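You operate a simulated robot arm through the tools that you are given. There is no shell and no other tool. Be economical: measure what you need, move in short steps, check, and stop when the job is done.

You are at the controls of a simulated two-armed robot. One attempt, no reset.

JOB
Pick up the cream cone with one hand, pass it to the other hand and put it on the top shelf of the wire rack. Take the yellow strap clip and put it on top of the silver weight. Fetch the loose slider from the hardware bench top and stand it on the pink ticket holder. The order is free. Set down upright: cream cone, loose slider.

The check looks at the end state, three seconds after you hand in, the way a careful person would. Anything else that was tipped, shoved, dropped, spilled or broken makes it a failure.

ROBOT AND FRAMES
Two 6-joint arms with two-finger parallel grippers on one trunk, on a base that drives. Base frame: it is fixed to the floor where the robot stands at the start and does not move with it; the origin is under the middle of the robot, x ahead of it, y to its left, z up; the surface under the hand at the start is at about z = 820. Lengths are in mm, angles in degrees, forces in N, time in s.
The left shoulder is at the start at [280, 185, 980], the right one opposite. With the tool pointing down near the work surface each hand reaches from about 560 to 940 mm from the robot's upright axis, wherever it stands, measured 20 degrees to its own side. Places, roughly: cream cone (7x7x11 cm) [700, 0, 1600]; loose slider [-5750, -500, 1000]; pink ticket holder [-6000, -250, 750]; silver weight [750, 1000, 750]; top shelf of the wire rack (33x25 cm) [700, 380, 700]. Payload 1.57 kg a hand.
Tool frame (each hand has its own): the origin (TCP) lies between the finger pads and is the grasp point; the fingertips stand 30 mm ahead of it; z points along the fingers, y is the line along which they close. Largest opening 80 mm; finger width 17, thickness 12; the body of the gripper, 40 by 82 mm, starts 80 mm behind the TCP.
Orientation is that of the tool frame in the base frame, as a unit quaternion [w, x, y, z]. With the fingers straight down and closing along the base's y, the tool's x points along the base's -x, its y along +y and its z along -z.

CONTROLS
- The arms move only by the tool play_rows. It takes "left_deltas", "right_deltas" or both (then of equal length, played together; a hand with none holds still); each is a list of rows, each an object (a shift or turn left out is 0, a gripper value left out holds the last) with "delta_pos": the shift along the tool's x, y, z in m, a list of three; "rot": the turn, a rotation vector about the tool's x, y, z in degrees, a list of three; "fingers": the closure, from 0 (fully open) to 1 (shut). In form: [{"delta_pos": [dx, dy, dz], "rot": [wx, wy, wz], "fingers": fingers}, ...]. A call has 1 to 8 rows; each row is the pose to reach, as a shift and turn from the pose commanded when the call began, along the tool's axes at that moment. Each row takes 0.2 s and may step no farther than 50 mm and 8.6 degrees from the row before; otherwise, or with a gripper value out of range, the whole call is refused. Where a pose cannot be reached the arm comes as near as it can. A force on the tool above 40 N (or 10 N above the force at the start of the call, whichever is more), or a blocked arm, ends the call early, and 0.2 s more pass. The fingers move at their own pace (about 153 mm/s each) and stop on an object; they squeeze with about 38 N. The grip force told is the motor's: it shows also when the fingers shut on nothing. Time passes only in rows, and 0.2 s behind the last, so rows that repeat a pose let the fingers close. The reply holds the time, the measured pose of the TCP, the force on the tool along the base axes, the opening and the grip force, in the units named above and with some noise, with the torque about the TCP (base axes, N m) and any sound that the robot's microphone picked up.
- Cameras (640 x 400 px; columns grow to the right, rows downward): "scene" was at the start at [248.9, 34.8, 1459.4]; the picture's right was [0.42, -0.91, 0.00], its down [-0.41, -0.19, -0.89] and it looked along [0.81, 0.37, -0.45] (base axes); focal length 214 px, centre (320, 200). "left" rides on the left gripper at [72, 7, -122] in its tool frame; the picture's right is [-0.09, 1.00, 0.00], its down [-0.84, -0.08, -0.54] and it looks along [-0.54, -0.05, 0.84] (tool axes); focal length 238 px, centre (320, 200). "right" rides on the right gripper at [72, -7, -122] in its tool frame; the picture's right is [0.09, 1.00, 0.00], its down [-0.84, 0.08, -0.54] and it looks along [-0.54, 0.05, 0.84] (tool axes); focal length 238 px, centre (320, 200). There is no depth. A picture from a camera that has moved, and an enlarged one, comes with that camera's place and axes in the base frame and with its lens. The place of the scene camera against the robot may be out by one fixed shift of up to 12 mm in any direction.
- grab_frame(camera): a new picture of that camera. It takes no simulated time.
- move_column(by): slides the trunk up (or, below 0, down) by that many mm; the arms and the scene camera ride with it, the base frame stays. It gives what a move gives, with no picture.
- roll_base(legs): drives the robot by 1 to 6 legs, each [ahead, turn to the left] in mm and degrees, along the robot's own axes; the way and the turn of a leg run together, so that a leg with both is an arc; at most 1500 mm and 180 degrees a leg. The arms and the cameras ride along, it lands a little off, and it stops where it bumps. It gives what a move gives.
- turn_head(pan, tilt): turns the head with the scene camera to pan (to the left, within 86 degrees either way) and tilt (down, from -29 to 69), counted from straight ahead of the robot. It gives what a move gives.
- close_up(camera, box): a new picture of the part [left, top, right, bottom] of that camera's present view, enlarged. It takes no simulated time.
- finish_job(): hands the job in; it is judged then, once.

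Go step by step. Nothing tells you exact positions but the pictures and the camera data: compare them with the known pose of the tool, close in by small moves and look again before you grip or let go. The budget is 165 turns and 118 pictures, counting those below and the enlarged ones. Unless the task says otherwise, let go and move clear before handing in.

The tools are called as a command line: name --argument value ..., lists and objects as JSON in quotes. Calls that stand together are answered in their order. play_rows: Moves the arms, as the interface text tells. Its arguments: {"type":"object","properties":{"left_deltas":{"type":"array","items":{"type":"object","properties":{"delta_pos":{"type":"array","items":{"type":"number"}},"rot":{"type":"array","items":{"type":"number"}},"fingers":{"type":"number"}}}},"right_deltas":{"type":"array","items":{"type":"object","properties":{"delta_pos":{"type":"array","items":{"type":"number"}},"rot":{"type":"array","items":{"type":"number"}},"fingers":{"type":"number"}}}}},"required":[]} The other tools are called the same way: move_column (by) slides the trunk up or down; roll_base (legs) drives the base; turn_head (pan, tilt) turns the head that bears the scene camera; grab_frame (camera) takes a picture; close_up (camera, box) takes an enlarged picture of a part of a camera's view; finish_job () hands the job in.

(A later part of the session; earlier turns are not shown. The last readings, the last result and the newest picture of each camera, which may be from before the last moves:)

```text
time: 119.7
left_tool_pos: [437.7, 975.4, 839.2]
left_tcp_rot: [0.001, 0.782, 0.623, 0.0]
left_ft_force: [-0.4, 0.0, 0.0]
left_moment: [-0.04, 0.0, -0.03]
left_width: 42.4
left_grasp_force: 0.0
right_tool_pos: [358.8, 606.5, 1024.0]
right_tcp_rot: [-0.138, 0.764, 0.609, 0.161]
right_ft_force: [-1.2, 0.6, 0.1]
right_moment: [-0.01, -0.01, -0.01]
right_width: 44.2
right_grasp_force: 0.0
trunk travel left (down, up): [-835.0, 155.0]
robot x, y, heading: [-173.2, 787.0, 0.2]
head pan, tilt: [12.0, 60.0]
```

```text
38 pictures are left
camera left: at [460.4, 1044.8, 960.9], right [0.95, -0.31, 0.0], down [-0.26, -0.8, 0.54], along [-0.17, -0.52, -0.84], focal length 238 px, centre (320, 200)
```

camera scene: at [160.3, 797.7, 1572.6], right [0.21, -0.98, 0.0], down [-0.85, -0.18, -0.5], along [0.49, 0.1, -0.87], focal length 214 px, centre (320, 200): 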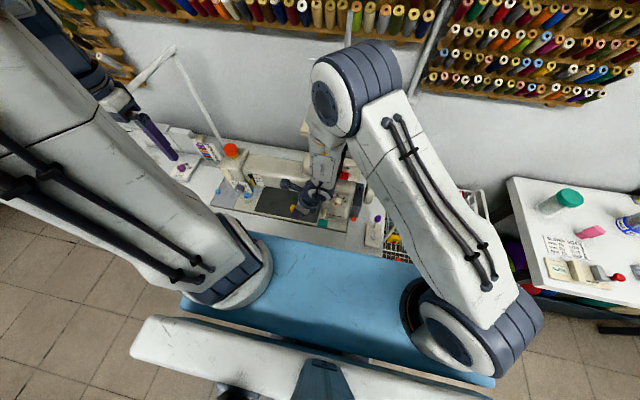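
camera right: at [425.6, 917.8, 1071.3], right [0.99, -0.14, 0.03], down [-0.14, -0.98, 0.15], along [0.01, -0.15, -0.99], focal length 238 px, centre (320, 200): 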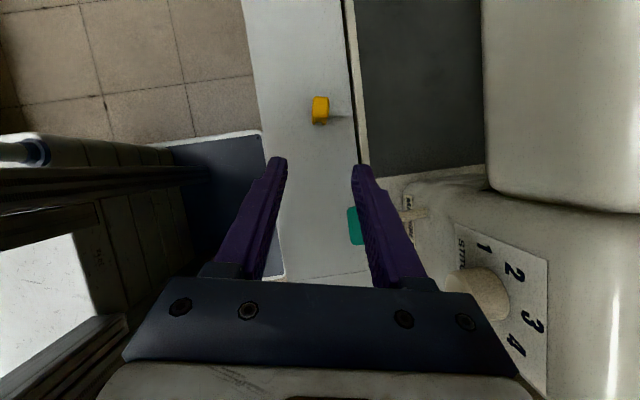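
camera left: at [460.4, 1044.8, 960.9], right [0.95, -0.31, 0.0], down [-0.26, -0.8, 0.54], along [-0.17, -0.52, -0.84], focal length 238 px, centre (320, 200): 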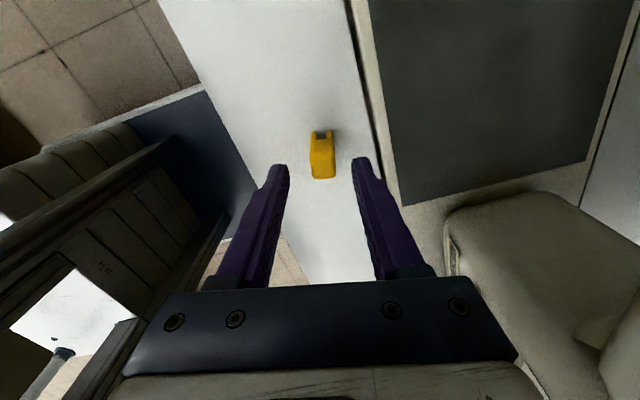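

play_rows --left_deltas '[{"delta_pos": [-0.002, 0, 0.022]}, {"delta_pos": [-0.002, 0, 0.041]}, {"delta_pos": [-0.002, 0, 0.041], "fingers": 0.7}, {"delta_pos": [-0.002, 0, 0.041], "fingers": 1}, {"delta_pos": [-0.002, 0, 0.041], "fingers": 1}]'

play_rows --left_deltas '[{"delta_pos": [0, 0, -0.02], "fingers": 1}, {"delta_pos": [0, 0, -0.06]}, {"delta_pos": [0, 0, -0.11]}, {"delta_pos": [0, 0, -0.16]}, {"delta_pos": [0, 0, -0.21]}, {"delta_pos": [0, 0, -0.26]}, {"delta_pos": [0, 0, -0.3]}]'

grab_frame --camera "left"

```text
time: 120.9
left_tool_pos: [438.0, 972.5, 798.7]
left_tcp_rot: [0.001, 0.782, 0.623, 0.001]
left_ft_force: [-0.3, 1.2, 0.4]
left_moment: [0.01, 0.02, -0.01]
left_width: 16.6
left_grasp_force: 31.3
right_tool_pos: [357.4, 607.6, 1023.5]
right_tcp_rot: [-0.138, 0.764, 0.609, 0.161]
right_ft_force: [0.2, 0.0, -0.6]
right_moment: [-0.05, -0.01, -0.01]
right_width: 44.0
right_grasp_force: 0.0
trunk travel left (down, up): [-835.0, 155.0]
robot x, y, heading: [-173.8, 785.3, -0.1]
head pan, tilt: [12.0, 60.0]
```

```text
time: 122.5
left_tool_pos: [436.2, 973.6, 1099.7]
left_tcp_rot: [0.0, 0.782, 0.623, 0.0]
left_ft_force: [0.0, 0.4, -0.7]
left_moment: [-0.02, -0.01, -0.01]
left_width: 16.7
left_grasp_force: 31.7
right_tool_pos: [357.4, 606.1, 1024.2]
right_tcp_rot: [-0.138, 0.764, 0.609, 0.161]
right_ft_force: [-0.8, -0.5, 0.5]
right_moment: [0.01, 0.04, -0.02]
right_width: 44.2
right_grasp_force: 0.1
trunk travel left (down, up): [-835.0, 155.0]
robot x, y, heading: [-169.0, 788.9, -0.4]
head pan, tilt: [12.0, 60.0]
```

```text
37 pictures are left
camera left: at [457.2, 1042.7, 1220.5], right [0.95, -0.31, 0.0], down [-0.26, -0.8, 0.54], along [-0.17, -0.52, -0.84], focal length 238 px, centre (320, 200)
```

left: 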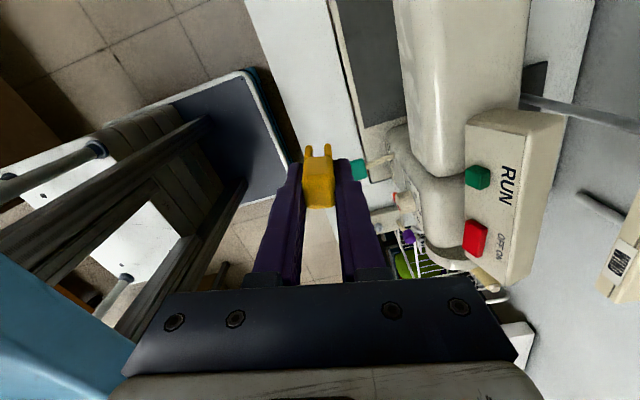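

The left hand has the clip. I shift it to y≈1097 and drive 100 mm forward, then look for the weight.

play_rows --left_deltas '[{"delta_pos": [0.04, -0.009, -0.01]}, {"delta_pos": [0.08, -0.018, -0.02]}, {"delta_pos": [0.12, -0.028, -0.03]}, {"delta_pos": [0.12, -0.028, -0.03]}]'

roll_base --legs '[[105, 0]]'

grab_frame --camera "left"

turn_head --pan 25 --tilt 45

grab_frame --camera "scene"

```text
time: 123.5
left_tool_pos: [436.2, 1098.0, 1126.6]
left_tcp_rot: [0.001, 0.783, 0.622, 0.0]
left_ft_force: [-0.1, 0.2, -0.7]
left_moment: [-0.01, 0.02, -0.01]
left_width: 16.8
left_grasp_force: 31.7
right_tool_pos: [357.2, 606.4, 1023.2]
right_tcp_rot: [-0.139, 0.763, 0.61, 0.161]
right_ft_force: [0.5, -0.4, 0.0]
right_moment: [0.03, -0.01, -0.04]
right_width: 44.2
right_grasp_force: 0.1
trunk travel left (down, up): [-835.0, 155.0]
robot x, y, heading: [-171.2, 785.1, 0.3]
head pan, tilt: [12.0, 60.0]
```

```text
time: 124.7
left_tool_pos: [542.6, 1096.7, 1125.8]
left_tcp_rot: [0.001, 0.782, 0.623, 0.0]
left_ft_force: [0.0, -0.1, 0.2]
left_moment: [0.0, -0.01, 0.0]
left_width: 16.5
left_grasp_force: 31.7
right_tool_pos: [463.2, 606.6, 1022.5]
right_tcp_rot: [-0.138, 0.764, 0.609, 0.162]
right_ft_force: [-0.6, 0.1, 0.4]
right_moment: [-0.01, 0.0, -0.02]
right_width: 43.8
right_grasp_force: 0.1
trunk travel left (down, up): [-835.0, 155.0]
robot x, y, heading: [-63.0, 787.6, 0.0]
head pan, tilt: [12.0, 60.0]
```

```text
36 pictures are left
camera left: at [564.0, 1166.5, 1247.5], right [0.95, -0.31, 0.0], down [-0.26, -0.8, 0.54], along [-0.17, -0.52, -0.84], focal length 238 px, centre (320, 200)
```

left: 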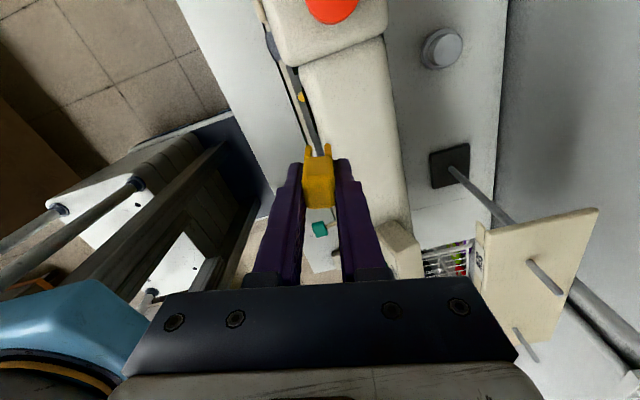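

```text
time: 125.5
left_tool_pos: [543.1, 1096.0, 1125.9]
left_tcp_rot: [0.001, 0.782, 0.623, 0.001]
left_ft_force: [-0.7, 0.0, -0.3]
left_moment: [0.01, 0.01, 0.04]
left_width: 16.8
left_grasp_force: 31.7
right_tool_pos: [463.8, 606.4, 1022.4]
right_tcp_rot: [-0.138, 0.764, 0.609, 0.162]
right_ft_force: [-0.6, -0.5, 0.4]
right_moment: [0.03, 0.0, 0.0]
right_width: 44.1
right_grasp_force: 0.1
trunk travel left (down, up): [-835.0, 155.0]
robot x, y, heading: [-67.2, 786.8, -0.1]
head pan, tilt: [25.0, 45.0]
```

```text
35 pictures are left
camera scene: at [173.0, 817.7, 1591.9], right [0.42, -0.91, 0.0], down [-0.64, -0.3, -0.71], along [0.64, 0.3, -0.71], focal length 214 px, centre (320, 200)
```

scene: 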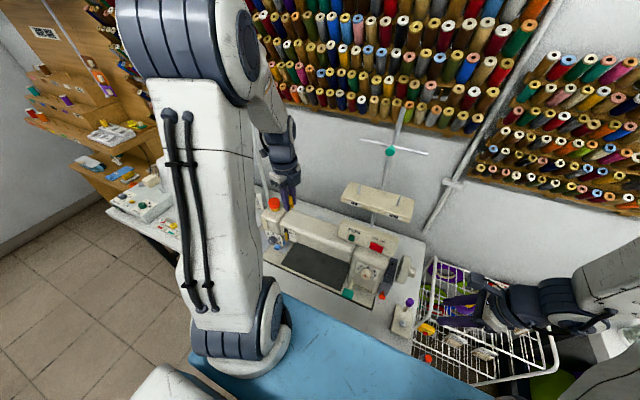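

The weight is clearly seen behind the machine: flat top centre about [757, 1097, 785]. I move over it and come partway down.

play_rows --left_deltas '[{"delta_pos": [0.01, 0.042, 0]}, {"delta_pos": [0.02, 0.084, 0]}, {"delta_pos": [0.03, 0.126, 0]}, {"delta_pos": [0.04, 0.168, 0]}, {"delta_pos": [0.049, 0.208, 0]}, {"delta_pos": [0.049, 0.208, 0.04]}, {"delta_pos": [0.049, 0.208, 0.08]}, {"delta_pos": [0.049, 0.208, 0.1]}]'

grab_frame --camera "left"

```text
time: 127.3
left_tool_pos: [757.9, 1098.1, 1025.7]
left_tcp_rot: [0.001, 0.783, 0.623, 0.0]
left_ft_force: [-1.0, -0.2, -0.4]
left_moment: [0.02, 0.01, -0.03]
left_width: 16.6
left_grasp_force: 31.1
right_tool_pos: [463.3, 606.4, 1023.7]
right_tcp_rot: [-0.138, 0.765, 0.608, 0.162]
right_ft_force: [-0.4, 0.4, -0.7]
right_moment: [0.02, 0.01, -0.02]
right_width: 44.0
right_grasp_force: 0.1
trunk travel left (down, up): [-835.0, 155.0]
robot x, y, heading: [-64.9, 784.0, 0.1]
head pan, tilt: [25.0, 45.0]
```

```text
34 pictures are left
camera left: at [780.0, 1167.2, 1146.6], right [0.95, -0.31, 0.0], down [-0.26, -0.8, 0.54], along [-0.17, -0.52, -0.84], focal length 238 px, centre (320, 200)
```

left: 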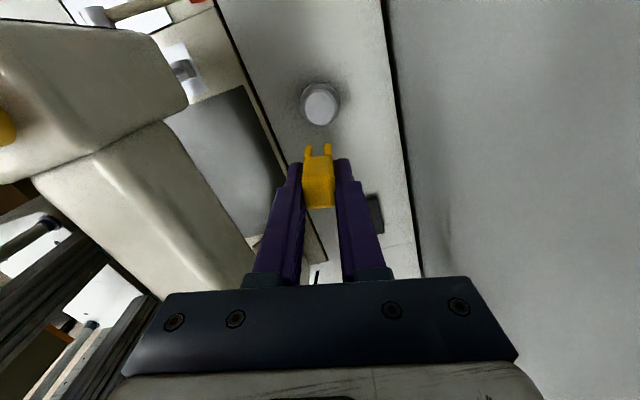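

The weight top triangulates to [756, 1096, ~772]. I descend to about 20 mm above it.

play_rows --left_deltas '[{"delta_pos": [-0.002, -0.0015, 0.045]}, {"delta_pos": [-0.002, -0.0015, 0.09]}, {"delta_pos": [-0.002, -0.0015, 0.135]}, {"delta_pos": [-0.002, -0.0015, 0.17]}, {"delta_pos": [-0.002, -0.0015, 0.185]}, {"delta_pos": [-0.002, -0.0015, 0.185]}]'

grab_frame --camera "left"

```text
time: 128.7
left_tool_pos: [754.0, 1095.0, 840.5]
left_tcp_rot: [0.001, 0.783, 0.622, 0.0]
left_ft_force: [0.0, -0.1, -0.8]
left_moment: [0.02, 0.01, 0.01]
left_width: 16.6
left_grasp_force: 32.0
right_tool_pos: [462.6, 604.6, 1022.6]
right_tcp_rot: [-0.138, 0.764, 0.61, 0.161]
right_ft_force: [-1.1, -1.1, -0.4]
right_moment: [-0.02, -0.03, -0.02]
right_width: 44.1
right_grasp_force: 0.1
trunk travel left (down, up): [-835.0, 155.0]
robot x, y, heading: [-67.6, 788.8, -0.3]
head pan, tilt: [25.0, 45.0]
```

```text
33 pictures are left
camera left: at [775.4, 1164.9, 962.3], right [0.95, -0.31, 0.0], down [-0.26, -0.8, 0.54], along [-0.17, -0.52, -0.84], focal length 238 px, centre (320, 200)
```

left: 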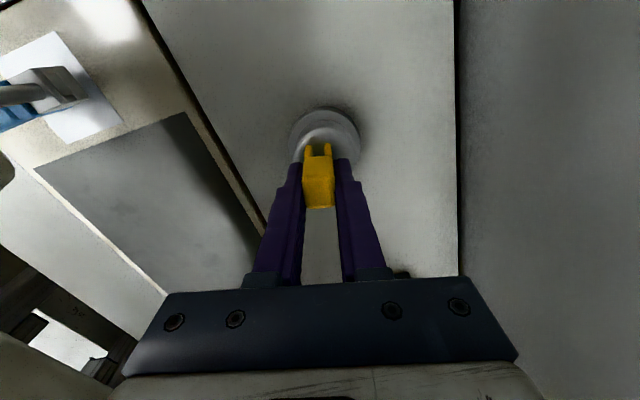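

The weight's centre is ~7 mm further in +y and 4 mm in +x; I correct and step down.

play_rows --left_deltas '[{"delta_pos": [0.0078, 0.0028, 0]}, {"delta_pos": [0.0078, 0.0028, 0.008]}, {"delta_pos": [0.0078, 0.0028, 0.013]}]'

play_rows --left_deltas '[{"delta_pos": [0, 0, 0.003]}]'

play_rows --left_deltas '[{"delta_pos": [0, 0, 0.003]}]'

grab_frame --camera "left"

```text
time: 129.5
left_tool_pos: [759.9, 1105.1, 832.3]
left_tcp_rot: [0.002, 0.782, 0.623, 0.003]
left_ft_force: [-6.0, 1.6, 30.2]
left_moment: [0.1, 0.16, 0.03]
left_width: 16.8
left_grasp_force: 32.4
right_tool_pos: [461.7, 605.8, 1024.1]
right_tcp_rot: [-0.138, 0.764, 0.609, 0.161]
right_ft_force: [-0.9, -0.4, -0.7]
right_moment: [0.0, 0.0, 0.01]
right_width: 44.2
right_grasp_force: 0.1
trunk travel left (down, up): [-835.0, 155.0]
robot x, y, heading: [-69.0, 784.8, 0.1]
head pan, tilt: [25.0, 45.0]
```

```text
time: 129.9
left_tool_pos: [763.5, 1103.4, 832.1]
left_tcp_rot: [0.003, 0.782, 0.623, 0.006]
left_ft_force: [-1.5, -0.1, 14.9]
left_moment: [0.04, 0.13, -0.03]
left_width: 16.5
left_grasp_force: 31.7
right_tool_pos: [463.0, 605.6, 1023.1]
right_tcp_rot: [-0.137, 0.765, 0.609, 0.16]
right_ft_force: [0.1, -0.3, 0.6]
right_moment: [0.01, -0.01, 0.0]
right_width: 43.9
right_grasp_force: 0.1
trunk travel left (down, up): [-835.0, 155.0]
robot x, y, heading: [-66.6, 784.1, 0.0]
head pan, tilt: [25.0, 45.0]
stopped in row 1 (left hand): the force on the tool passed its limit at 44 N (the readings are from after the stop); the commanded pose is now the measured one
```

```text
time: 130.3
left_tool_pos: [762.3, 1104.5, 831.6]
left_tcp_rot: [0.003, 0.783, 0.622, 0.006]
left_ft_force: [-6.9, -2.3, 38.2]
left_moment: [-0.04, 0.53, 0.04]
left_width: 16.3
left_grasp_force: 32.6
right_tool_pos: [461.8, 605.6, 1024.0]
right_tcp_rot: [-0.138, 0.764, 0.609, 0.163]
right_ft_force: [-0.7, 0.1, 0.5]
right_moment: [0.0, 0.03, -0.03]
right_width: 44.1
right_grasp_force: 0.0
trunk travel left (down, up): [-835.0, 155.0]
robot x, y, heading: [-64.5, 787.7, -0.3]
head pan, tilt: [25.0, 45.0]
```

```text
32 pictures are left
camera left: at [783.4, 1173.4, 953.0], right [0.95, -0.31, 0.01], down [-0.27, -0.8, 0.54], along [-0.16, -0.51, -0.84], focal length 238 px, centre (320, 200)
```

left: 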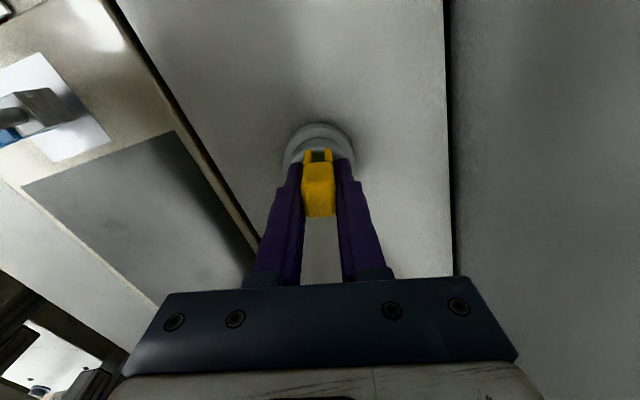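

Contact came already at 832; the weight top is ~786. I relieve the pressure first.

play_rows --left_deltas '[{"delta_pos": [0, 0, -0.0025]}]'

```text
time: 130.7
left_tool_pos: [761.9, 1104.5, 831.1]
left_tcp_rot: [0.004, 0.782, 0.623, 0.005]
left_ft_force: [1.6, -1.0, 29.0]
left_moment: [-0.04, 0.21, 0.02]
left_width: 16.7
left_grasp_force: 31.6
right_tool_pos: [462.7, 607.3, 1023.4]
right_tcp_rot: [-0.138, 0.764, 0.609, 0.162]
right_ft_force: [-0.3, -0.1, -0.2]
right_moment: [-0.01, 0.03, 0.0]
right_width: 43.9
right_grasp_force: 0.1
trunk travel left (down, up): [-835.0, 155.0]
robot x, y, heading: [-67.5, 788.8, 0.1]
head pan, tilt: [25.0, 45.0]
```

play_rows --left_deltas '[{"delta_pos": [0, 0, -0.003]}]'

close_up --camera "left" --box '[250, 100, 390, 240]'

```text
time: 131.1
left_tool_pos: [760.5, 1104.1, 831.5]
left_tcp_rot: [0.001, 0.782, 0.624, 0.002]
left_ft_force: [3.9, 0.4, 10.5]
left_moment: [0.08, -0.14, 0.02]
left_width: 16.7
left_grasp_force: 31.6
right_tool_pos: [463.0, 605.6, 1022.6]
right_tcp_rot: [-0.138, 0.765, 0.608, 0.162]
right_ft_force: [0.1, -0.1, 0.2]
right_moment: [-0.02, 0.03, 0.01]
right_width: 44.0
right_grasp_force: 0.1
trunk travel left (down, up): [-835.0, 155.0]
robot x, y, heading: [-66.9, 783.4, 0.2]
head pan, tilt: [25.0, 45.0]
```

```text
2.86 times, centred on (320, 170) of left
camera zoom: at [781.8, 1173.2, 952.8], right [0.95, -0.31, 0.0], down [-0.27, -0.8, 0.54], along [-0.17, -0.51, -0.84], focal length 681 px, centre (320, 286)
```

zoom: 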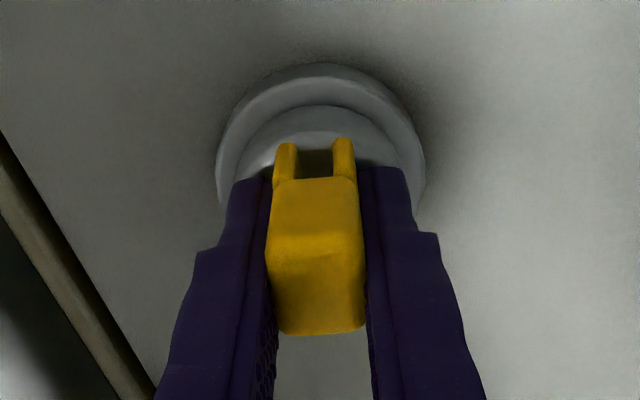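

The clip's prongs sit centred on the weight's raised top. I relieve a bit more and open.

play_rows --left_deltas '[{"delta_pos": [0, 0, -0.0008]}, {"delta_pos": [0, 0, -0.0008], "fingers": 0.7}, {"delta_pos": [0, 0, -0.0008], "fingers": 0.55}, {"delta_pos": [0, 0, -0.0008], "fingers": 0.5}]'

close_up --camera "left" --box '[250, 100, 390, 240]'

```text
time: 132.1
left_tool_pos: [759.9, 1104.6, 833.4]
left_tcp_rot: [0.002, 0.782, 0.623, 0.003]
left_ft_force: [1.0, -0.5, 0.1]
left_moment: [-0.01, -0.01, 0.01]
left_width: 39.7
left_grasp_force: 0.0
right_tool_pos: [462.4, 604.4, 1022.9]
right_tcp_rot: [-0.138, 0.764, 0.609, 0.161]
right_ft_force: [-0.2, 0.3, -0.5]
right_moment: [0.04, 0.01, 0.02]
right_width: 44.3
right_grasp_force: 0.0
trunk travel left (down, up): [-835.0, 155.0]
robot x, y, heading: [-66.1, 792.5, -0.2]
head pan, tilt: [25.0, 45.0]
```

```text
2.86 times, centred on (320, 170) of left
camera zoom: at [782.4, 1173.5, 954.5], right [0.95, -0.31, 0.0], down [-0.27, -0.8, 0.54], along [-0.17, -0.51, -0.84], focal length 681 px, centre (320, 286)
```

zoom: 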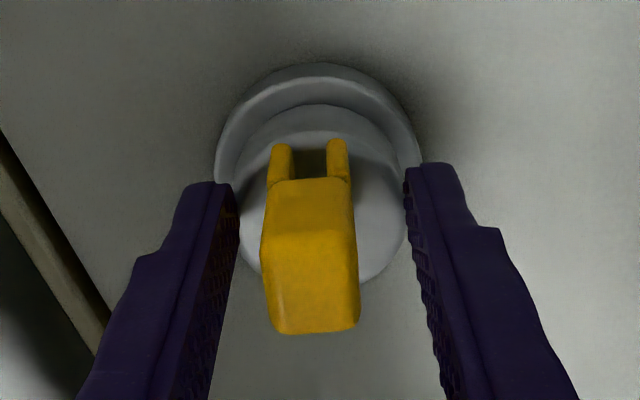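

Clip stands on the weight. I lift the left hand straight up and pull it back over the machine.

play_rows --left_deltas '[{"delta_pos": [0, 0, -0.03]}, {"delta_pos": [0, 0, -0.07]}, {"delta_pos": [0, 0, -0.12]}, {"delta_pos": [0, 0, -0.17]}, {"delta_pos": [0, 0, -0.22]}, {"delta_pos": [0, 0, -0.27]}, {"delta_pos": [-0.005, -0.03, -0.3]}, {"delta_pos": [-0.015, -0.075, -0.31]}]'

grab_frame --camera "left"

```text
time: 133.9
left_tool_pos: [683.1, 1108.0, 1141.5]
left_tcp_rot: [0.001, 0.783, 0.622, 0.002]
left_ft_force: [1.0, 0.4, -0.3]
left_moment: [0.01, 0.0, -0.01]
left_width: 39.9
left_grasp_force: 0.0
right_tool_pos: [463.6, 607.6, 1024.2]
right_tcp_rot: [-0.137, 0.765, 0.608, 0.161]
right_ft_force: [-0.2, 0.0, -0.4]
right_moment: [0.07, -0.01, -0.01]
right_width: 44.2
right_grasp_force: 0.0
trunk travel left (down, up): [-835.0, 155.0]
robot x, y, heading: [-63.3, 786.9, 0.1]
head pan, tilt: [25.0, 45.0]
```

```text
29 pictures are left
camera left: at [704.1, 1176.8, 1262.8], right [0.95, -0.31, 0.0], down [-0.27, -0.8, 0.54], along [-0.17, -0.51, -0.84], focal length 238 px, centre (320, 200)
```

left: 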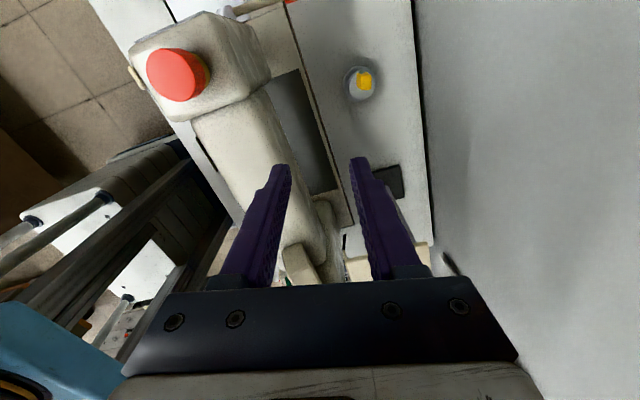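

Clip done. I retract the left hand and straighten both hands for travelling.

play_rows --left_deltas '[{"delta_pos": [-0.008, -0.035, 0], "rot": [0, 0, -8]}, {"delta_pos": [-0.016, -0.07, 0], "rot": [0, 0, -16]}, {"delta_pos": [-0.024, -0.105, 0], "rot": [0, 0, -24]}, {"delta_pos": [-0.032, -0.14, 0], "rot": [0, 0, -32]}, {"delta_pos": [-0.04, -0.175, 0], "rot": [0, 0, -40]}, {"delta_pos": [-0.048, -0.21, 0], "rot": [0, 0, -48]}, {"delta_pos": [-0.053, -0.23, 0], "rot": [0, 0, -56]}, {"delta_pos": [-0.053, -0.23, 0], "rot": [0, 0, -64]}]' --right_deltas '[{"delta_pos": [-0.008, 0.02, -0.004], "rot": [0, -4, 0]}, {"delta_pos": [-0.015, 0.045, -0.008], "rot": [0, -8, 0]}, {"delta_pos": [-0.023, 0.067, -0.012], "rot": [0, -12, 0]}, {"delta_pos": [-0.023, 0.067, -0.012], "rot": [0, -16, 0]}, {"delta_pos": [-0.023, 0.067, -0.012], "rot": [0, -20, 0]}, {"delta_pos": [-0.023, 0.067, -0.012], "rot": [0, -24.5, 0]}, {"delta_pos": [-0.023, 0.067, -0.012], "rot": [0, -24.5, 0]}, {"delta_pos": [-0.023, 0.067, -0.012], "rot": [0, -24.5, 0]}]'

play_rows --left_deltas '[{"rot": [0, 0, -8]}, {"rot": [0, 0, -16]}, {"rot": [0, 0, -24]}, {"rot": [0, 0, -32]}, {"rot": [0, 0, -40]}, {"rot": [0, 0, -40]}, {"rot": [0, 0, -40]}, {"rot": [0, 0, -40]}]' --right_deltas '[{"rot": [0, 0, -8]}, {"rot": [0, 0, -16]}, {"rot": [0, 0, -24]}, {"rot": [0, 0, -32]}, {"rot": [0, 0, -40]}, {"rot": [0, 0, -48]}, {"rot": [0, 0, -56]}, {"rot": [0, 0, -64]}]'

play_rows --right_deltas '[{"rot": [0, 0, -8]}, {"rot": [0, 0, -16]}, {"rot": [0, 0, -24]}, {"rot": [0, 0, -32]}, {"rot": [0, 0, -40]}]'

turn_head --pan 86 --tilt 20

grab_frame --camera "scene"

```text
time: 135.7
left_tool_pos: [447.1, 1105.1, 1139.9]
left_tcp_rot: [0.003, 0.333, 0.943, 0.001]
left_ft_force: [0.1, -0.2, -0.4]
left_moment: [-0.04, 0.04, 0.04]
left_width: 39.8
left_grasp_force: 0.2
right_tool_pos: [521.5, 565.4, 1023.7]
right_tcp_rot: [-0.005, 0.781, 0.624, -0.004]
right_ft_force: [-0.3, 0.0, 0.4]
right_moment: [0.01, -0.04, -0.03]
right_width: 44.1
right_grasp_force: 0.1
trunk travel left (down, up): [-835.0, 155.0]
robot x, y, heading: [-67.6, 788.0, -0.1]
head pan, tilt: [25.0, 45.0]
```

```text
time: 137.5
left_tool_pos: [447.3, 1106.9, 1142.0]
left_tcp_rot: [0.003, -0.009, 1.0, 0.0]
left_ft_force: [-0.6, -0.1, -0.8]
left_moment: [0.01, -0.03, 0.0]
left_width: 40.1
left_grasp_force: 0.0
right_tool_pos: [523.1, 567.0, 1023.0]
right_tcp_rot: [-0.008, 0.331, 0.944, -0.001]
right_ft_force: [-0.6, -0.1, 0.3]
right_moment: [-0.02, 0.02, -0.01]
right_width: 44.1
right_grasp_force: 0.0
trunk travel left (down, up): [-835.0, 155.0]
robot x, y, heading: [-66.4, 786.3, -0.3]
head pan, tilt: [25.0, 45.0]
```

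```text
time: 138.7
left_tool_pos: [447.7, 1105.5, 1140.6]
left_tcp_rot: [0.003, -0.009, 1.0, 0.0]
left_ft_force: [0.3, -0.4, 0.1]
left_moment: [-0.01, 0.03, -0.03]
left_width: 39.9
left_grasp_force: 0.0
right_tool_pos: [521.4, 566.5, 1023.5]
right_tcp_rot: [-0.007, -0.012, 1.0, 0.002]
right_ft_force: [-0.3, 0.4, 0.6]
right_moment: [0.0, 0.02, -0.03]
right_width: 43.9
right_grasp_force: 0.1
trunk travel left (down, up): [-835.0, 155.0]
robot x, y, heading: [-65.6, 786.6, -0.2]
head pan, tilt: [25.0, 45.0]
```

```text
time: 140.0
left_tool_pos: [446.4, 1105.0, 1140.3]
left_tcp_rot: [0.002, -0.009, 1.0, 0.0]
left_ft_force: [0.3, -0.3, 0.6]
left_moment: [0.01, -0.01, 0.0]
left_width: 40.2
left_grasp_force: 0.1
right_tool_pos: [522.7, 565.3, 1023.8]
right_tcp_rot: [-0.007, -0.01, 1.0, 0.001]
right_ft_force: [-0.1, 0.4, -0.2]
right_moment: [0.03, -0.02, -0.02]
right_width: 44.0
right_grasp_force: 0.1
trunk travel left (down, up): [-835.0, 155.0]
robot x, y, heading: [-65.7, 785.0, 0.0]
head pan, tilt: [85.9, 20.0]
```

```text
28 pictures are left
camera scene: at [105.9, 876.4, 1630.7], right [1.0, -0.07, 0.0], down [-0.02, -0.34, -0.94], along [0.07, 0.94, -0.34], focal length 214 px, centre (320, 200)
```

scene: 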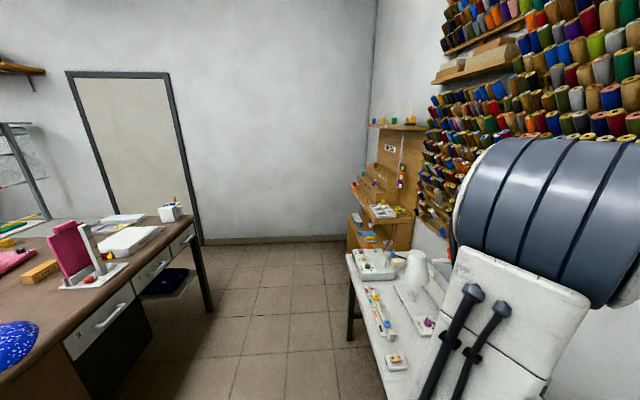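

The sewing corner is finished. I back off, turn right to face -y, move to the middle lane (y≈290), then turn to face -x and look ahead.

roll_base --legs '[[-120, 0], [0, -90], [500, 0]]'

roll_base --legs '[[0, -90]]'

turn_head --pan 0 --tilt 22

grab_frame --camera "scene"

```text
time: 147.6
left_tool_pos: [142.5, -222.3, 1141.4]
left_tcp_rot: [0.003, 0.697, 0.717, -0.003]
left_ft_force: [1.1, 0.2, -0.2]
left_moment: [0.04, -0.01, 0.0]
left_width: 40.0
left_grasp_force: 0.1
right_tool_pos: [-395.6, -304.0, 1023.2]
right_tcp_rot: [-0.004, 0.696, 0.718, 0.006]
right_ft_force: [-0.6, -1.2, 0.7]
right_moment: [-0.02, -0.03, -0.01]
right_width: 43.7
right_grasp_force: 0.0
trunk travel left (down, up): [-835.0, 155.0]
robot x, y, heading: [-181.8, 286.5, -89.6]
head pan, tilt: [85.9, 20.0]
```

```text
time: 151.7
left_tool_pos: [-686.6, -43.6, 1140.9]
left_tcp_rot: [0.0, 1.0, 0.021, -0.002]
left_ft_force: [0.2, -0.1, 0.9]
left_moment: [-0.01, -0.04, -0.02]
left_width: 40.0
left_grasp_force: 0.0
right_tool_pos: [-774.5, 493.6, 1024.5]
right_tcp_rot: [0.002, 1.0, 0.023, 0.007]
right_ft_force: [0.2, 1.4, 0.2]
right_moment: [-0.03, -0.03, -0.01]
right_width: 43.8
right_grasp_force: 0.1
trunk travel left (down, up): [-835.0, 155.0]
robot x, y, heading: [-181.3, 288.2, -178.8]
head pan, tilt: [85.9, 20.0]
```

```text
time: 153.3
left_tool_pos: [-687.2, -44.4, 1141.1]
left_tcp_rot: [0.002, 1.0, 0.021, -0.003]
left_ft_force: [0.5, -0.4, -0.2]
left_moment: [0.01, 0.02, -0.04]
left_width: 39.9
left_grasp_force: 0.1
right_tool_pos: [-775.1, 494.9, 1023.0]
right_tcp_rot: [0.002, 1.0, 0.023, 0.007]
right_ft_force: [0.5, -0.5, -0.5]
right_moment: [-0.02, 0.0, 0.0]
right_width: 44.1
right_grasp_force: 0.0
trunk travel left (down, up): [-835.0, 155.0]
robot x, y, heading: [-182.4, 286.9, -178.7]
head pan, tilt: [0.0, 22.0]
```

```text
27 pictures are left
camera scene: at [-428.1, 278.0, 1627.4], right [-0.02, 1.0, 0.0], down [0.37, 0.01, -0.93], along [-0.93, -0.02, -0.37], focal length 214 px, centre (320, 200)
```

scene: 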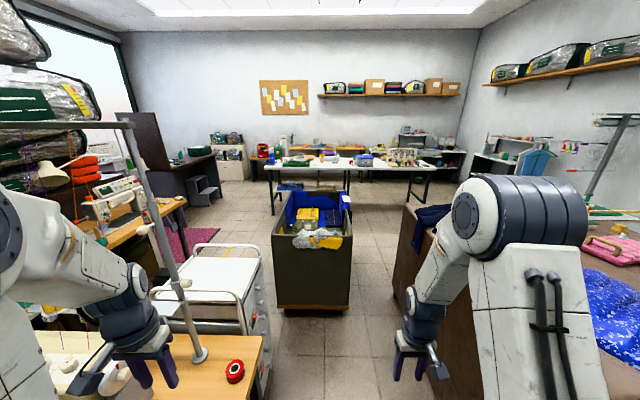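

close_up --camera "scene" --box '[150, 90, 480, 320]'

```text
1.74 times, centred on (315, 205) of scene
camera zoom: at [-428.1, 278.0, 1627.4], right [-0.02, 1.0, 0.0], down [0.37, 0.01, -0.93], along [-0.93, -0.02, -0.37], focal length 373 px, centre (329, 191)
```

zoom: 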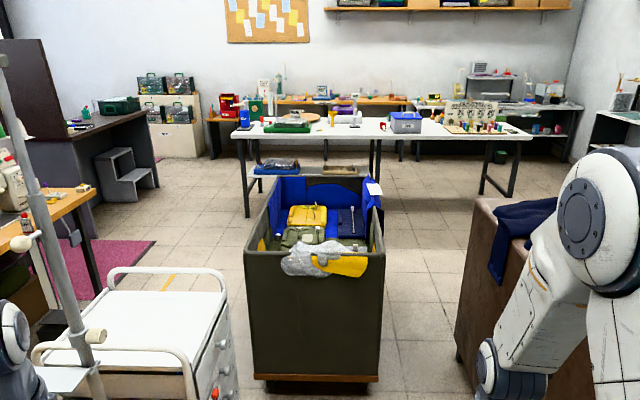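

A bin trolley, a cart and the brown table block the direct lane (gap only ~45 cm). I look right for a way around the brown table.

turn_head --pan -48 --tilt 18

grab_frame --camera "scene"

turn_head --pan 40 --tilt 30

grab_frame --camera "scene"

```text
time: 154.5
left_tool_pos: [-688.1, -43.0, 1140.6]
left_tcp_rot: [0.001, 1.0, 0.022, -0.002]
left_ft_force: [0.4, 0.3, 0.2]
left_moment: [-0.01, 0.0, 0.0]
left_width: 40.0
left_grasp_force: 0.1
right_tool_pos: [-776.0, 495.8, 1023.6]
right_tcp_rot: [0.002, 1.0, 0.023, 0.007]
right_ft_force: [-0.6, -0.1, -0.8]
right_moment: [0.01, -0.03, -0.01]
right_width: 44.0
right_grasp_force: 0.0
trunk travel left (down, up): [-835.0, 155.0]
robot x, y, heading: [-177.5, 289.4, -179.0]
head pan, tilt: [-48.0, 18.0]
```

```text
25 pictures are left
camera scene: at [-399.4, 348.0, 1633.9], right [0.73, 0.69, 0.0], down [0.21, -0.22, -0.95], along [-0.65, 0.69, -0.31], focal length 214 px, centre (320, 200)
```

scene: 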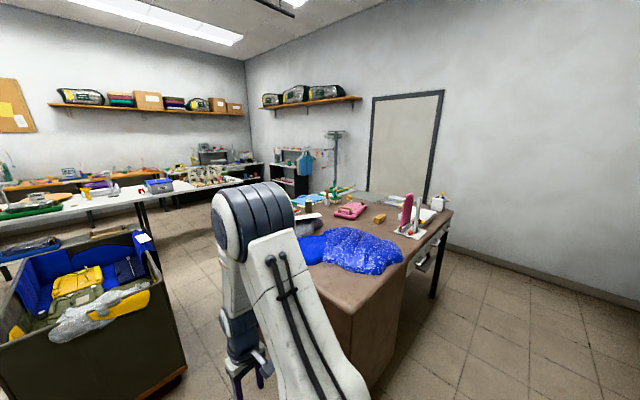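

```text
time: 156.1
left_tool_pos: [-686.9, -43.0, 1141.1]
left_tcp_rot: [0.0, 1.0, 0.02, -0.003]
left_ft_force: [-0.2, -0.3, 0.1]
left_moment: [-0.04, -0.03, 0.03]
left_width: 39.9
left_grasp_force: 0.1
right_tool_pos: [-774.1, 494.3, 1022.7]
right_tcp_rot: [0.002, 1.0, 0.022, 0.007]
right_ft_force: [0.9, 0.2, -0.1]
right_moment: [0.02, 0.04, 0.0]
right_width: 43.9
right_grasp_force: 0.0
trunk travel left (down, up): [-835.0, 155.0]
robot x, y, heading: [-179.7, 285.8, -178.2]
head pan, tilt: [40.0, 30.0]
```

```text
24 pictures are left
camera scene: at [-403.4, 220.5, 1614.6], right [-0.66, 0.75, 0.0], down [0.38, 0.33, -0.87], along [-0.65, -0.57, -0.5], focal length 214 px, centre (320, 200)
```

scene: 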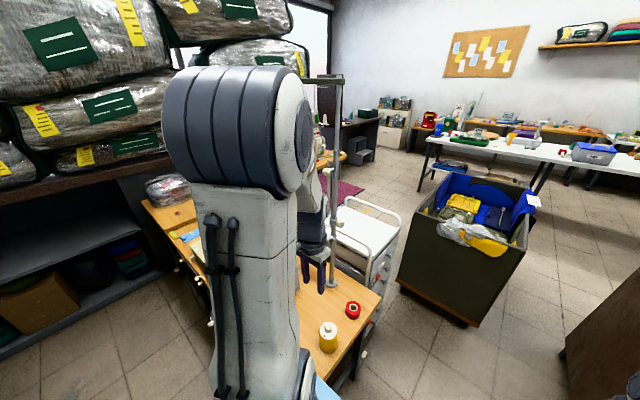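

The way round is: along the sewing-table corridor to y≈2900, behind the brown table along -x, then across the open floor. I start with the first part.

roll_base --legs '[[0, -91], [1300, 0], [1280, 0]]'

turn_head --pan 75 --tilt 25

grab_frame --camera "scene"

```text
time: 172.5
left_tool_pos: [-578.1, 3372.5, 1141.0]
left_tcp_rot: [-0.002, 0.715, -0.699, -0.002]
left_ft_force: [-1.0, -0.6, 1.1]
left_moment: [0.02, 0.01, -0.01]
left_width: 40.1
left_grasp_force: 0.1
right_tool_pos: [-38.2, 3451.6, 1022.7]
right_tcp_rot: [0.006, 0.716, -0.698, 0.004]
right_ft_force: [-0.5, 0.7, -0.3]
right_moment: [0.02, 0.03, -0.01]
right_width: 44.0
right_grasp_force: 0.1
trunk travel left (down, up): [-835.0, 155.0]
robot x, y, heading: [-258.0, 2858.9, 90.3]
head pan, tilt: [40.0, 30.0]
```

```text
time: 173.5
left_tool_pos: [-578.6, 3372.6, 1140.4]
left_tcp_rot: [-0.002, 0.715, -0.699, -0.003]
left_ft_force: [-0.3, -0.2, -0.4]
left_moment: [0.01, 0.0, 0.02]
left_width: 39.9
left_grasp_force: 0.1
right_tool_pos: [-40.4, 3451.8, 1022.1]
right_tcp_rot: [0.007, 0.716, -0.698, 0.004]
right_ft_force: [0.4, -0.1, 1.4]
right_moment: [0.01, 0.01, 0.01]
right_width: 44.0
right_grasp_force: 0.0
trunk travel left (down, up): [-835.0, 155.0]
robot x, y, heading: [-254.7, 2864.2, 90.3]
head pan, tilt: [75.0, 25.0]
```

```text
23 pictures are left
camera scene: at [-341.1, 3040.8, 1622.6], right [0.26, 0.97, 0.0], down [0.41, -0.11, -0.91], along [-0.88, 0.23, -0.42], focal length 214 px, centre (320, 200)
```

scene: 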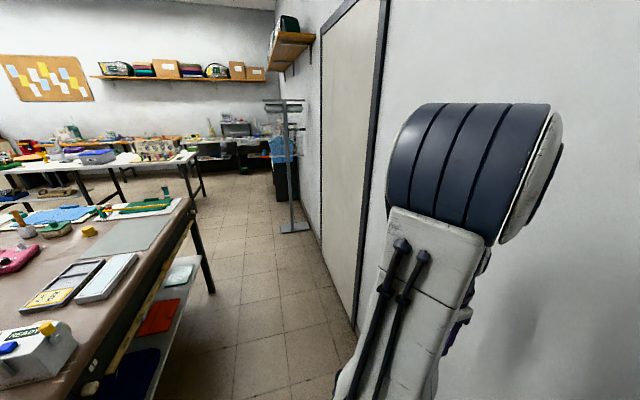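

The passage behind the brown table is clear (y 2420–3640), with a stand further on at about [-2930, 3320]. I drive through it.

roll_base --legs '[[0, 85], [1300, 0], [0, 4.7], [700, 0]]'

turn_head --pan 25 --tilt 25

grab_frame --camera "scene"

```text
time: 187.5
left_tool_pos: [-2745.5, 2604.6, 1140.3]
left_tcp_rot: [0.001, 1.0, 0.023, -0.003]
left_ft_force: [-0.3, 0.2, -0.4]
left_moment: [0.0, 0.05, 0.0]
left_width: 40.0
left_grasp_force: 0.1
right_tool_pos: [-2834.5, 3141.0, 1023.5]
right_tcp_rot: [0.001, 1.0, 0.024, 0.007]
right_ft_force: [-0.2, 1.0, 0.2]
right_moment: [-0.02, 0.0, 0.02]
right_width: 44.0
right_grasp_force: 0.0
trunk travel left (down, up): [-835.0, 155.0]
robot x, y, heading: [-2241.5, 2937.6, -178.6]
head pan, tilt: [75.0, 25.0]
```

```text
time: 188.7
left_tool_pos: [-2745.9, 2603.8, 1140.2]
left_tcp_rot: [0.001, 1.0, 0.022, -0.003]
left_ft_force: [-1.0, -0.6, 0.7]
left_moment: [0.01, 0.02, 0.0]
left_width: 40.1
left_grasp_force: 0.0
right_tool_pos: [-2836.7, 3140.8, 1023.1]
right_tcp_rot: [0.001, 1.0, 0.024, 0.007]
right_ft_force: [-0.4, -0.4, 0.1]
right_moment: [0.02, -0.02, 0.02]
right_width: 44.0
right_grasp_force: 0.1
trunk travel left (down, up): [-835.0, 155.0]
robot x, y, heading: [-2239.9, 2937.1, -178.5]
head pan, tilt: [25.0, 25.0]
```

```text
22 pictures are left
camera scene: at [-2477.5, 2887.3, 1622.6], right [-0.45, 0.89, 0.0], down [0.38, 0.19, -0.91], along [-0.81, -0.4, -0.42], focal length 214 px, centre (320, 200)
```

scene: 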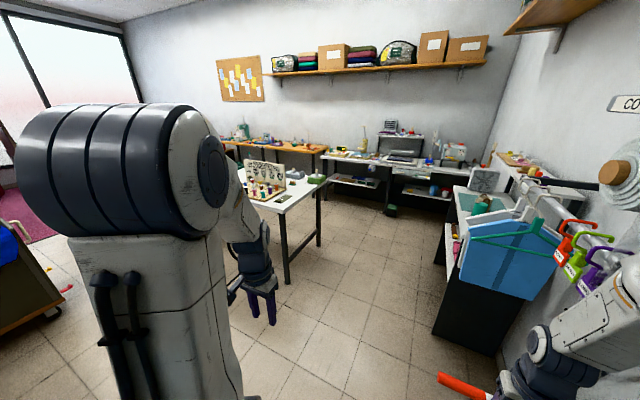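

The way leads between this table (x -3740…-4420) and the cabinets, then along behind it. The right hand is near the hanger stand, so I turn left first, then drive on; trunk up for clearance.

roll_base --legs '[[0, 43.5], [750, 0], [0, -45]]'

move_column --by 150

turn_head --pan 10 --tilt 25

grab_frame --camera "scene"

```text
time: 189.7
left_tool_pos: [-2712.8, 2559.2, 1140.2]
left_tcp_rot: [0.001, 0.998, 0.067, -0.003]
left_ft_force: [-0.1, -0.6, -0.1]
left_moment: [0.02, -0.03, 0.01]
left_width: 40.2
left_grasp_force: 0.0
right_tool_pos: [-2839.6, 3087.8, 1020.5]
right_tcp_rot: [0.001, 0.997, 0.067, 0.024]
right_ft_force: [1.3, 1.4, -0.2]
right_moment: [-0.02, -0.06, -0.06]
right_width: 45.0
right_grasp_force: 1.2
trunk travel left (down, up): [-835.0, 155.0]
robot x, y, heading: [-2242.0, 2935.1, -173.2]
head pan, tilt: [25.0, 25.0]
stopped in leg 1: the force on the tool passed its limit at 60 N (the readings are from after the stop); the commanded pose is now the measured one
```

```text
time: 191.5
left_tool_pos: [-2704.9, 2556.6, 1284.1]
left_tcp_rot: [0.0, 0.998, 0.068, -0.006]
left_ft_force: [-0.4, 0.3, 0.0]
left_moment: [-0.01, 0.03, -0.01]
left_width: 39.8
left_grasp_force: 0.0
right_tool_pos: [-2766.0, 3082.2, 1149.3]
right_tcp_rot: [0.005, 0.993, 0.07, 0.097]
right_ft_force: [-0.5, 0.7, 0.4]
right_moment: [-0.01, 0.0, 0.02]
right_width: 44.0
right_grasp_force: 0.1
trunk travel left (down, up): [-985.0, 5.0]
robot x, y, heading: [-2238.6, 2935.2, -173.3]
head pan, tilt: [25.0, 25.0]
```

```text
time: 192.2
left_tool_pos: [-2705.0, 2555.0, 1283.8]
left_tcp_rot: [-0.001, 0.998, 0.067, -0.006]
left_ft_force: [0.3, 0.8, -0.1]
left_moment: [-0.01, 0.04, -0.01]
left_width: 40.1
left_grasp_force: 0.2
right_tool_pos: [-2765.0, 3082.0, 1150.2]
right_tcp_rot: [0.006, 0.993, 0.07, 0.098]
right_ft_force: [0.2, -0.6, 0.2]
right_moment: [-0.03, 0.0, 0.02]
right_width: 43.8
right_grasp_force: 0.3
trunk travel left (down, up): [-985.0, 5.0]
robot x, y, heading: [-2240.1, 2935.1, -173.3]
head pan, tilt: [10.0, 25.0]
```

```text
21 pictures are left
camera scene: at [-2471.5, 2881.5, 1765.8], right [-0.29, 0.96, 0.01], down [0.4, 0.12, -0.91], along [-0.87, -0.26, -0.42], focal length 214 px, centre (320, 200)
```

scene: 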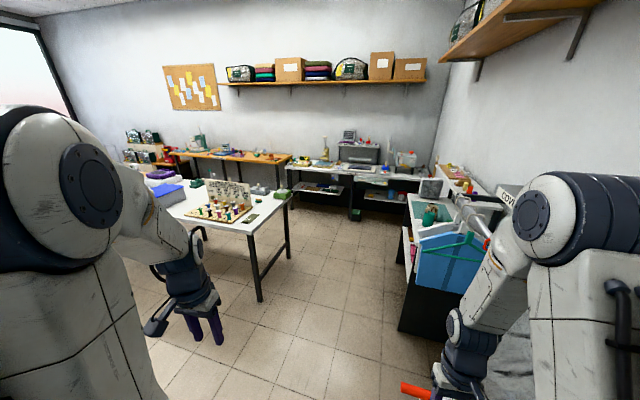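

The right hand touched the hanger stand. I look at what it is against before doing anything else.

grab_frame --camera "right"

turn_head --pan -45 --tilt 40

grab_frame --camera "scene"

```text
20 pictures are left
camera right: at [-2719.0, 3098.7, 1283.1], right [0.23, -0.97, 0.04], down [-0.91, -0.19, 0.37], along [-0.36, -0.12, -0.93], focal length 238 px, centre (320, 200)
```

right: 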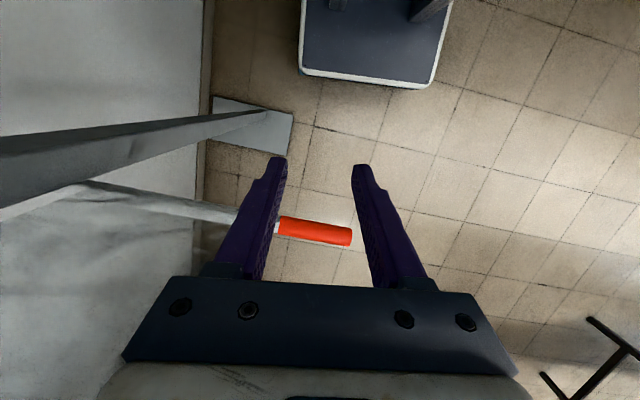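

```text
time: 193.5
left_tool_pos: [-2703.9, 2554.9, 1284.2]
left_tcp_rot: [-0.001, 0.998, 0.068, -0.006]
left_ft_force: [-0.4, 0.7, -0.3]
left_moment: [-0.02, 0.0, -0.01]
left_width: 39.8
left_grasp_force: 0.1
right_tool_pos: [-2766.4, 3083.2, 1151.4]
right_tcp_rot: [0.005, 0.993, 0.07, 0.095]
right_ft_force: [0.3, -0.5, -0.3]
right_moment: [0.0, -0.02, 0.0]
right_width: 43.9
right_grasp_force: 0.1
trunk travel left (down, up): [-985.0, 5.0]
robot x, y, heading: [-2238.0, 2930.6, -173.9]
head pan, tilt: [-45.0, 40.0]
```

```text
19 pictures are left
camera scene: at [-2449.6, 2959.8, 1742.9], right [0.62, 0.78, 0.0], down [0.5, -0.4, -0.77], along [-0.6, 0.48, -0.64], focal length 214 px, centre (320, 200)
```

scene: 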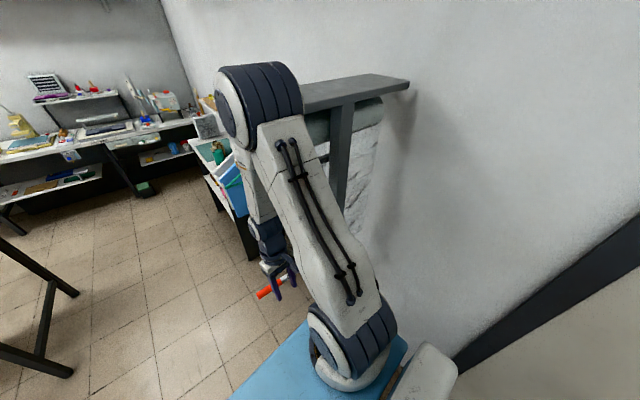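

The bar with the red end is at z≈1010 and hasn't moved (three views agree), and the hand is now 110 mm above it. I turn left away from the stand in steps.

roll_base --legs '[[0, 20]]'

roll_base --legs '[[0, 20], [700, 0]]'

turn_head --pan -75 --tilt 30

grab_frame --camera "scene"

```text
time: 195.0
left_tool_pos: [-2556.0, 2420.1, 1290.0]
left_tcp_rot: [0.002, 0.971, 0.241, -0.004]
left_ft_force: [-1.0, 0.0, -0.7]
left_moment: [0.01, 0.02, 0.06]
left_width: 39.9
left_grasp_force: 0.0
right_tool_pos: [-2855.5, 2873.6, 1171.4]
right_tcp_rot: [-0.002, 0.971, 0.238, 0.024]
right_ft_force: [-0.9, -0.2, 1.0]
right_moment: [-0.01, 0.02, 0.0]
right_width: 44.0
right_grasp_force: 0.1
trunk travel left (down, up): [-985.0, 5.0]
robot x, y, heading: [-2239.4, 2933.8, -153.4]
head pan, tilt: [-45.0, 40.0]
```

```text
time: 199.9
left_tool_pos: [-2858.0, 1829.3, 1290.6]
left_tcp_rot: [0.001, 0.917, 0.399, -0.003]
left_ft_force: [0.0, 1.0, 0.1]
left_moment: [0.03, 0.0, -0.02]
left_width: 40.2
left_grasp_force: 0.1
right_tool_pos: [-3292.7, 2156.8, 1171.5]
right_tcp_rot: [-0.006, 0.917, 0.398, 0.023]
right_ft_force: [-0.1, 0.0, 0.3]
right_moment: [-0.01, 0.01, 0.01]
right_width: 44.3
right_grasp_force: 0.1
trunk travel left (down, up): [-985.0, 5.0]
robot x, y, heading: [-2730.9, 2420.4, -134.0]
head pan, tilt: [-45.0, 40.0]
```

```text
time: 200.9
left_tool_pos: [-2857.7, 1828.3, 1289.5]
left_tcp_rot: [0.002, 0.917, 0.4, -0.003]
left_ft_force: [0.9, -0.2, 0.3]
left_moment: [-0.01, 0.01, -0.01]
left_width: 40.2
left_grasp_force: 0.0
right_tool_pos: [-3291.6, 2155.9, 1171.5]
right_tcp_rot: [-0.007, 0.917, 0.398, 0.023]
right_ft_force: [0.8, -0.1, 0.0]
right_moment: [0.0, 0.02, 0.0]
right_width: 44.2
right_grasp_force: 0.1
trunk travel left (down, up): [-985.0, 5.0]
robot x, y, heading: [-2731.7, 2413.4, -133.8]
head pan, tilt: [-75.0, 30.0]
```

```text
18 pictures are left
camera scene: at [-2915.4, 2343.8, 1764.6], right [0.48, 0.87, 0.0], down [0.44, -0.24, -0.87], along [-0.76, 0.42, -0.5], focal length 214 px, centre (320, 200)
```

scene: 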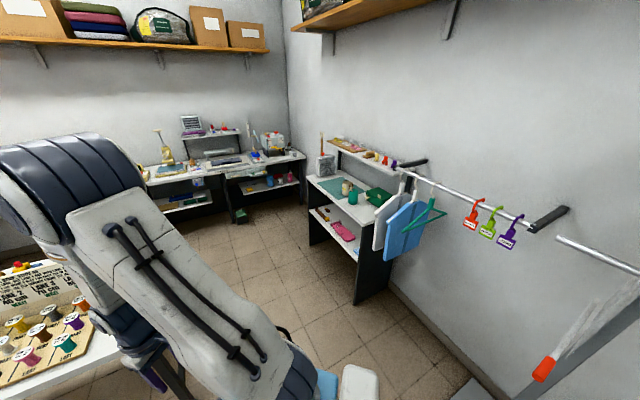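

The stand and hangers look undisturbed. I turn to face -x, drive past the table's end, and turn into the aisle behind it.

roll_base --legs '[[0, -46], [1500, 0], [740, 0]]'

turn_head --pan 60 --tilt 25

grab_frame --camera "scene"

```text
time: 214.0
left_tool_pos: [-5480.6, 2137.3, 1289.7]
left_tcp_rot: [0.0, 1.0, 0.005, -0.003]
left_ft_force: [0.5, -0.9, 0.1]
left_moment: [0.0, 0.0, 0.03]
left_width: 39.7
left_grasp_force: 0.0
right_tool_pos: [-5540.1, 2676.5, 1171.3]
right_tcp_rot: [0.004, 1.0, 0.001, 0.024]
right_ft_force: [0.1, 0.2, -0.2]
right_moment: [-0.02, 0.0, 0.02]
right_width: 44.2
right_grasp_force: 0.0
trunk travel left (down, up): [-985.0, 5.0]
robot x, y, heading: [-4962.5, 2448.7, 179.4]
head pan, tilt: [-75.0, 30.0]
```

```text
time: 216.2
left_tool_pos: [-5480.3, 2136.7, 1290.7]
left_tcp_rot: [0.001, 1.0, 0.005, -0.003]
left_ft_force: [0.0, -0.3, -0.8]
left_moment: [-0.03, 0.0, -0.01]
left_width: 40.1
left_grasp_force: 0.0
right_tool_pos: [-5540.9, 2676.3, 1170.9]
right_tcp_rot: [0.003, 1.0, 0.003, 0.024]
right_ft_force: [0.0, 0.2, -0.9]
right_moment: [0.01, 0.02, 0.01]
right_width: 44.2
right_grasp_force: 0.1
trunk travel left (down, up): [-985.0, 5.0]
robot x, y, heading: [-4965.1, 2450.0, 179.5]
head pan, tilt: [60.0, 25.0]
```

```text
17 pictures are left
camera scene: at [-5165.7, 2367.4, 1772.6], right [-0.86, 0.51, 0.0], down [0.22, 0.36, -0.91], along [-0.46, -0.78, -0.42], focal length 214 px, centre (320, 200)
```

scene: 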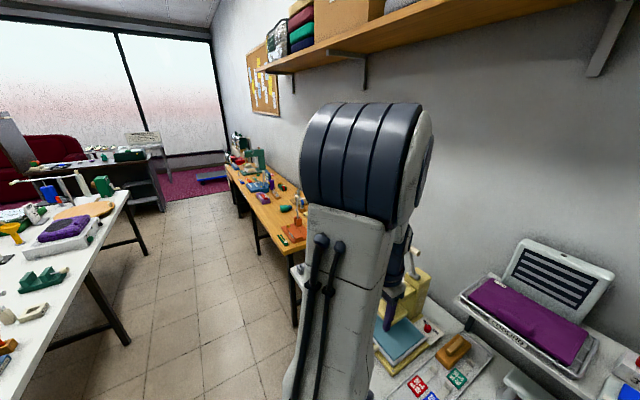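

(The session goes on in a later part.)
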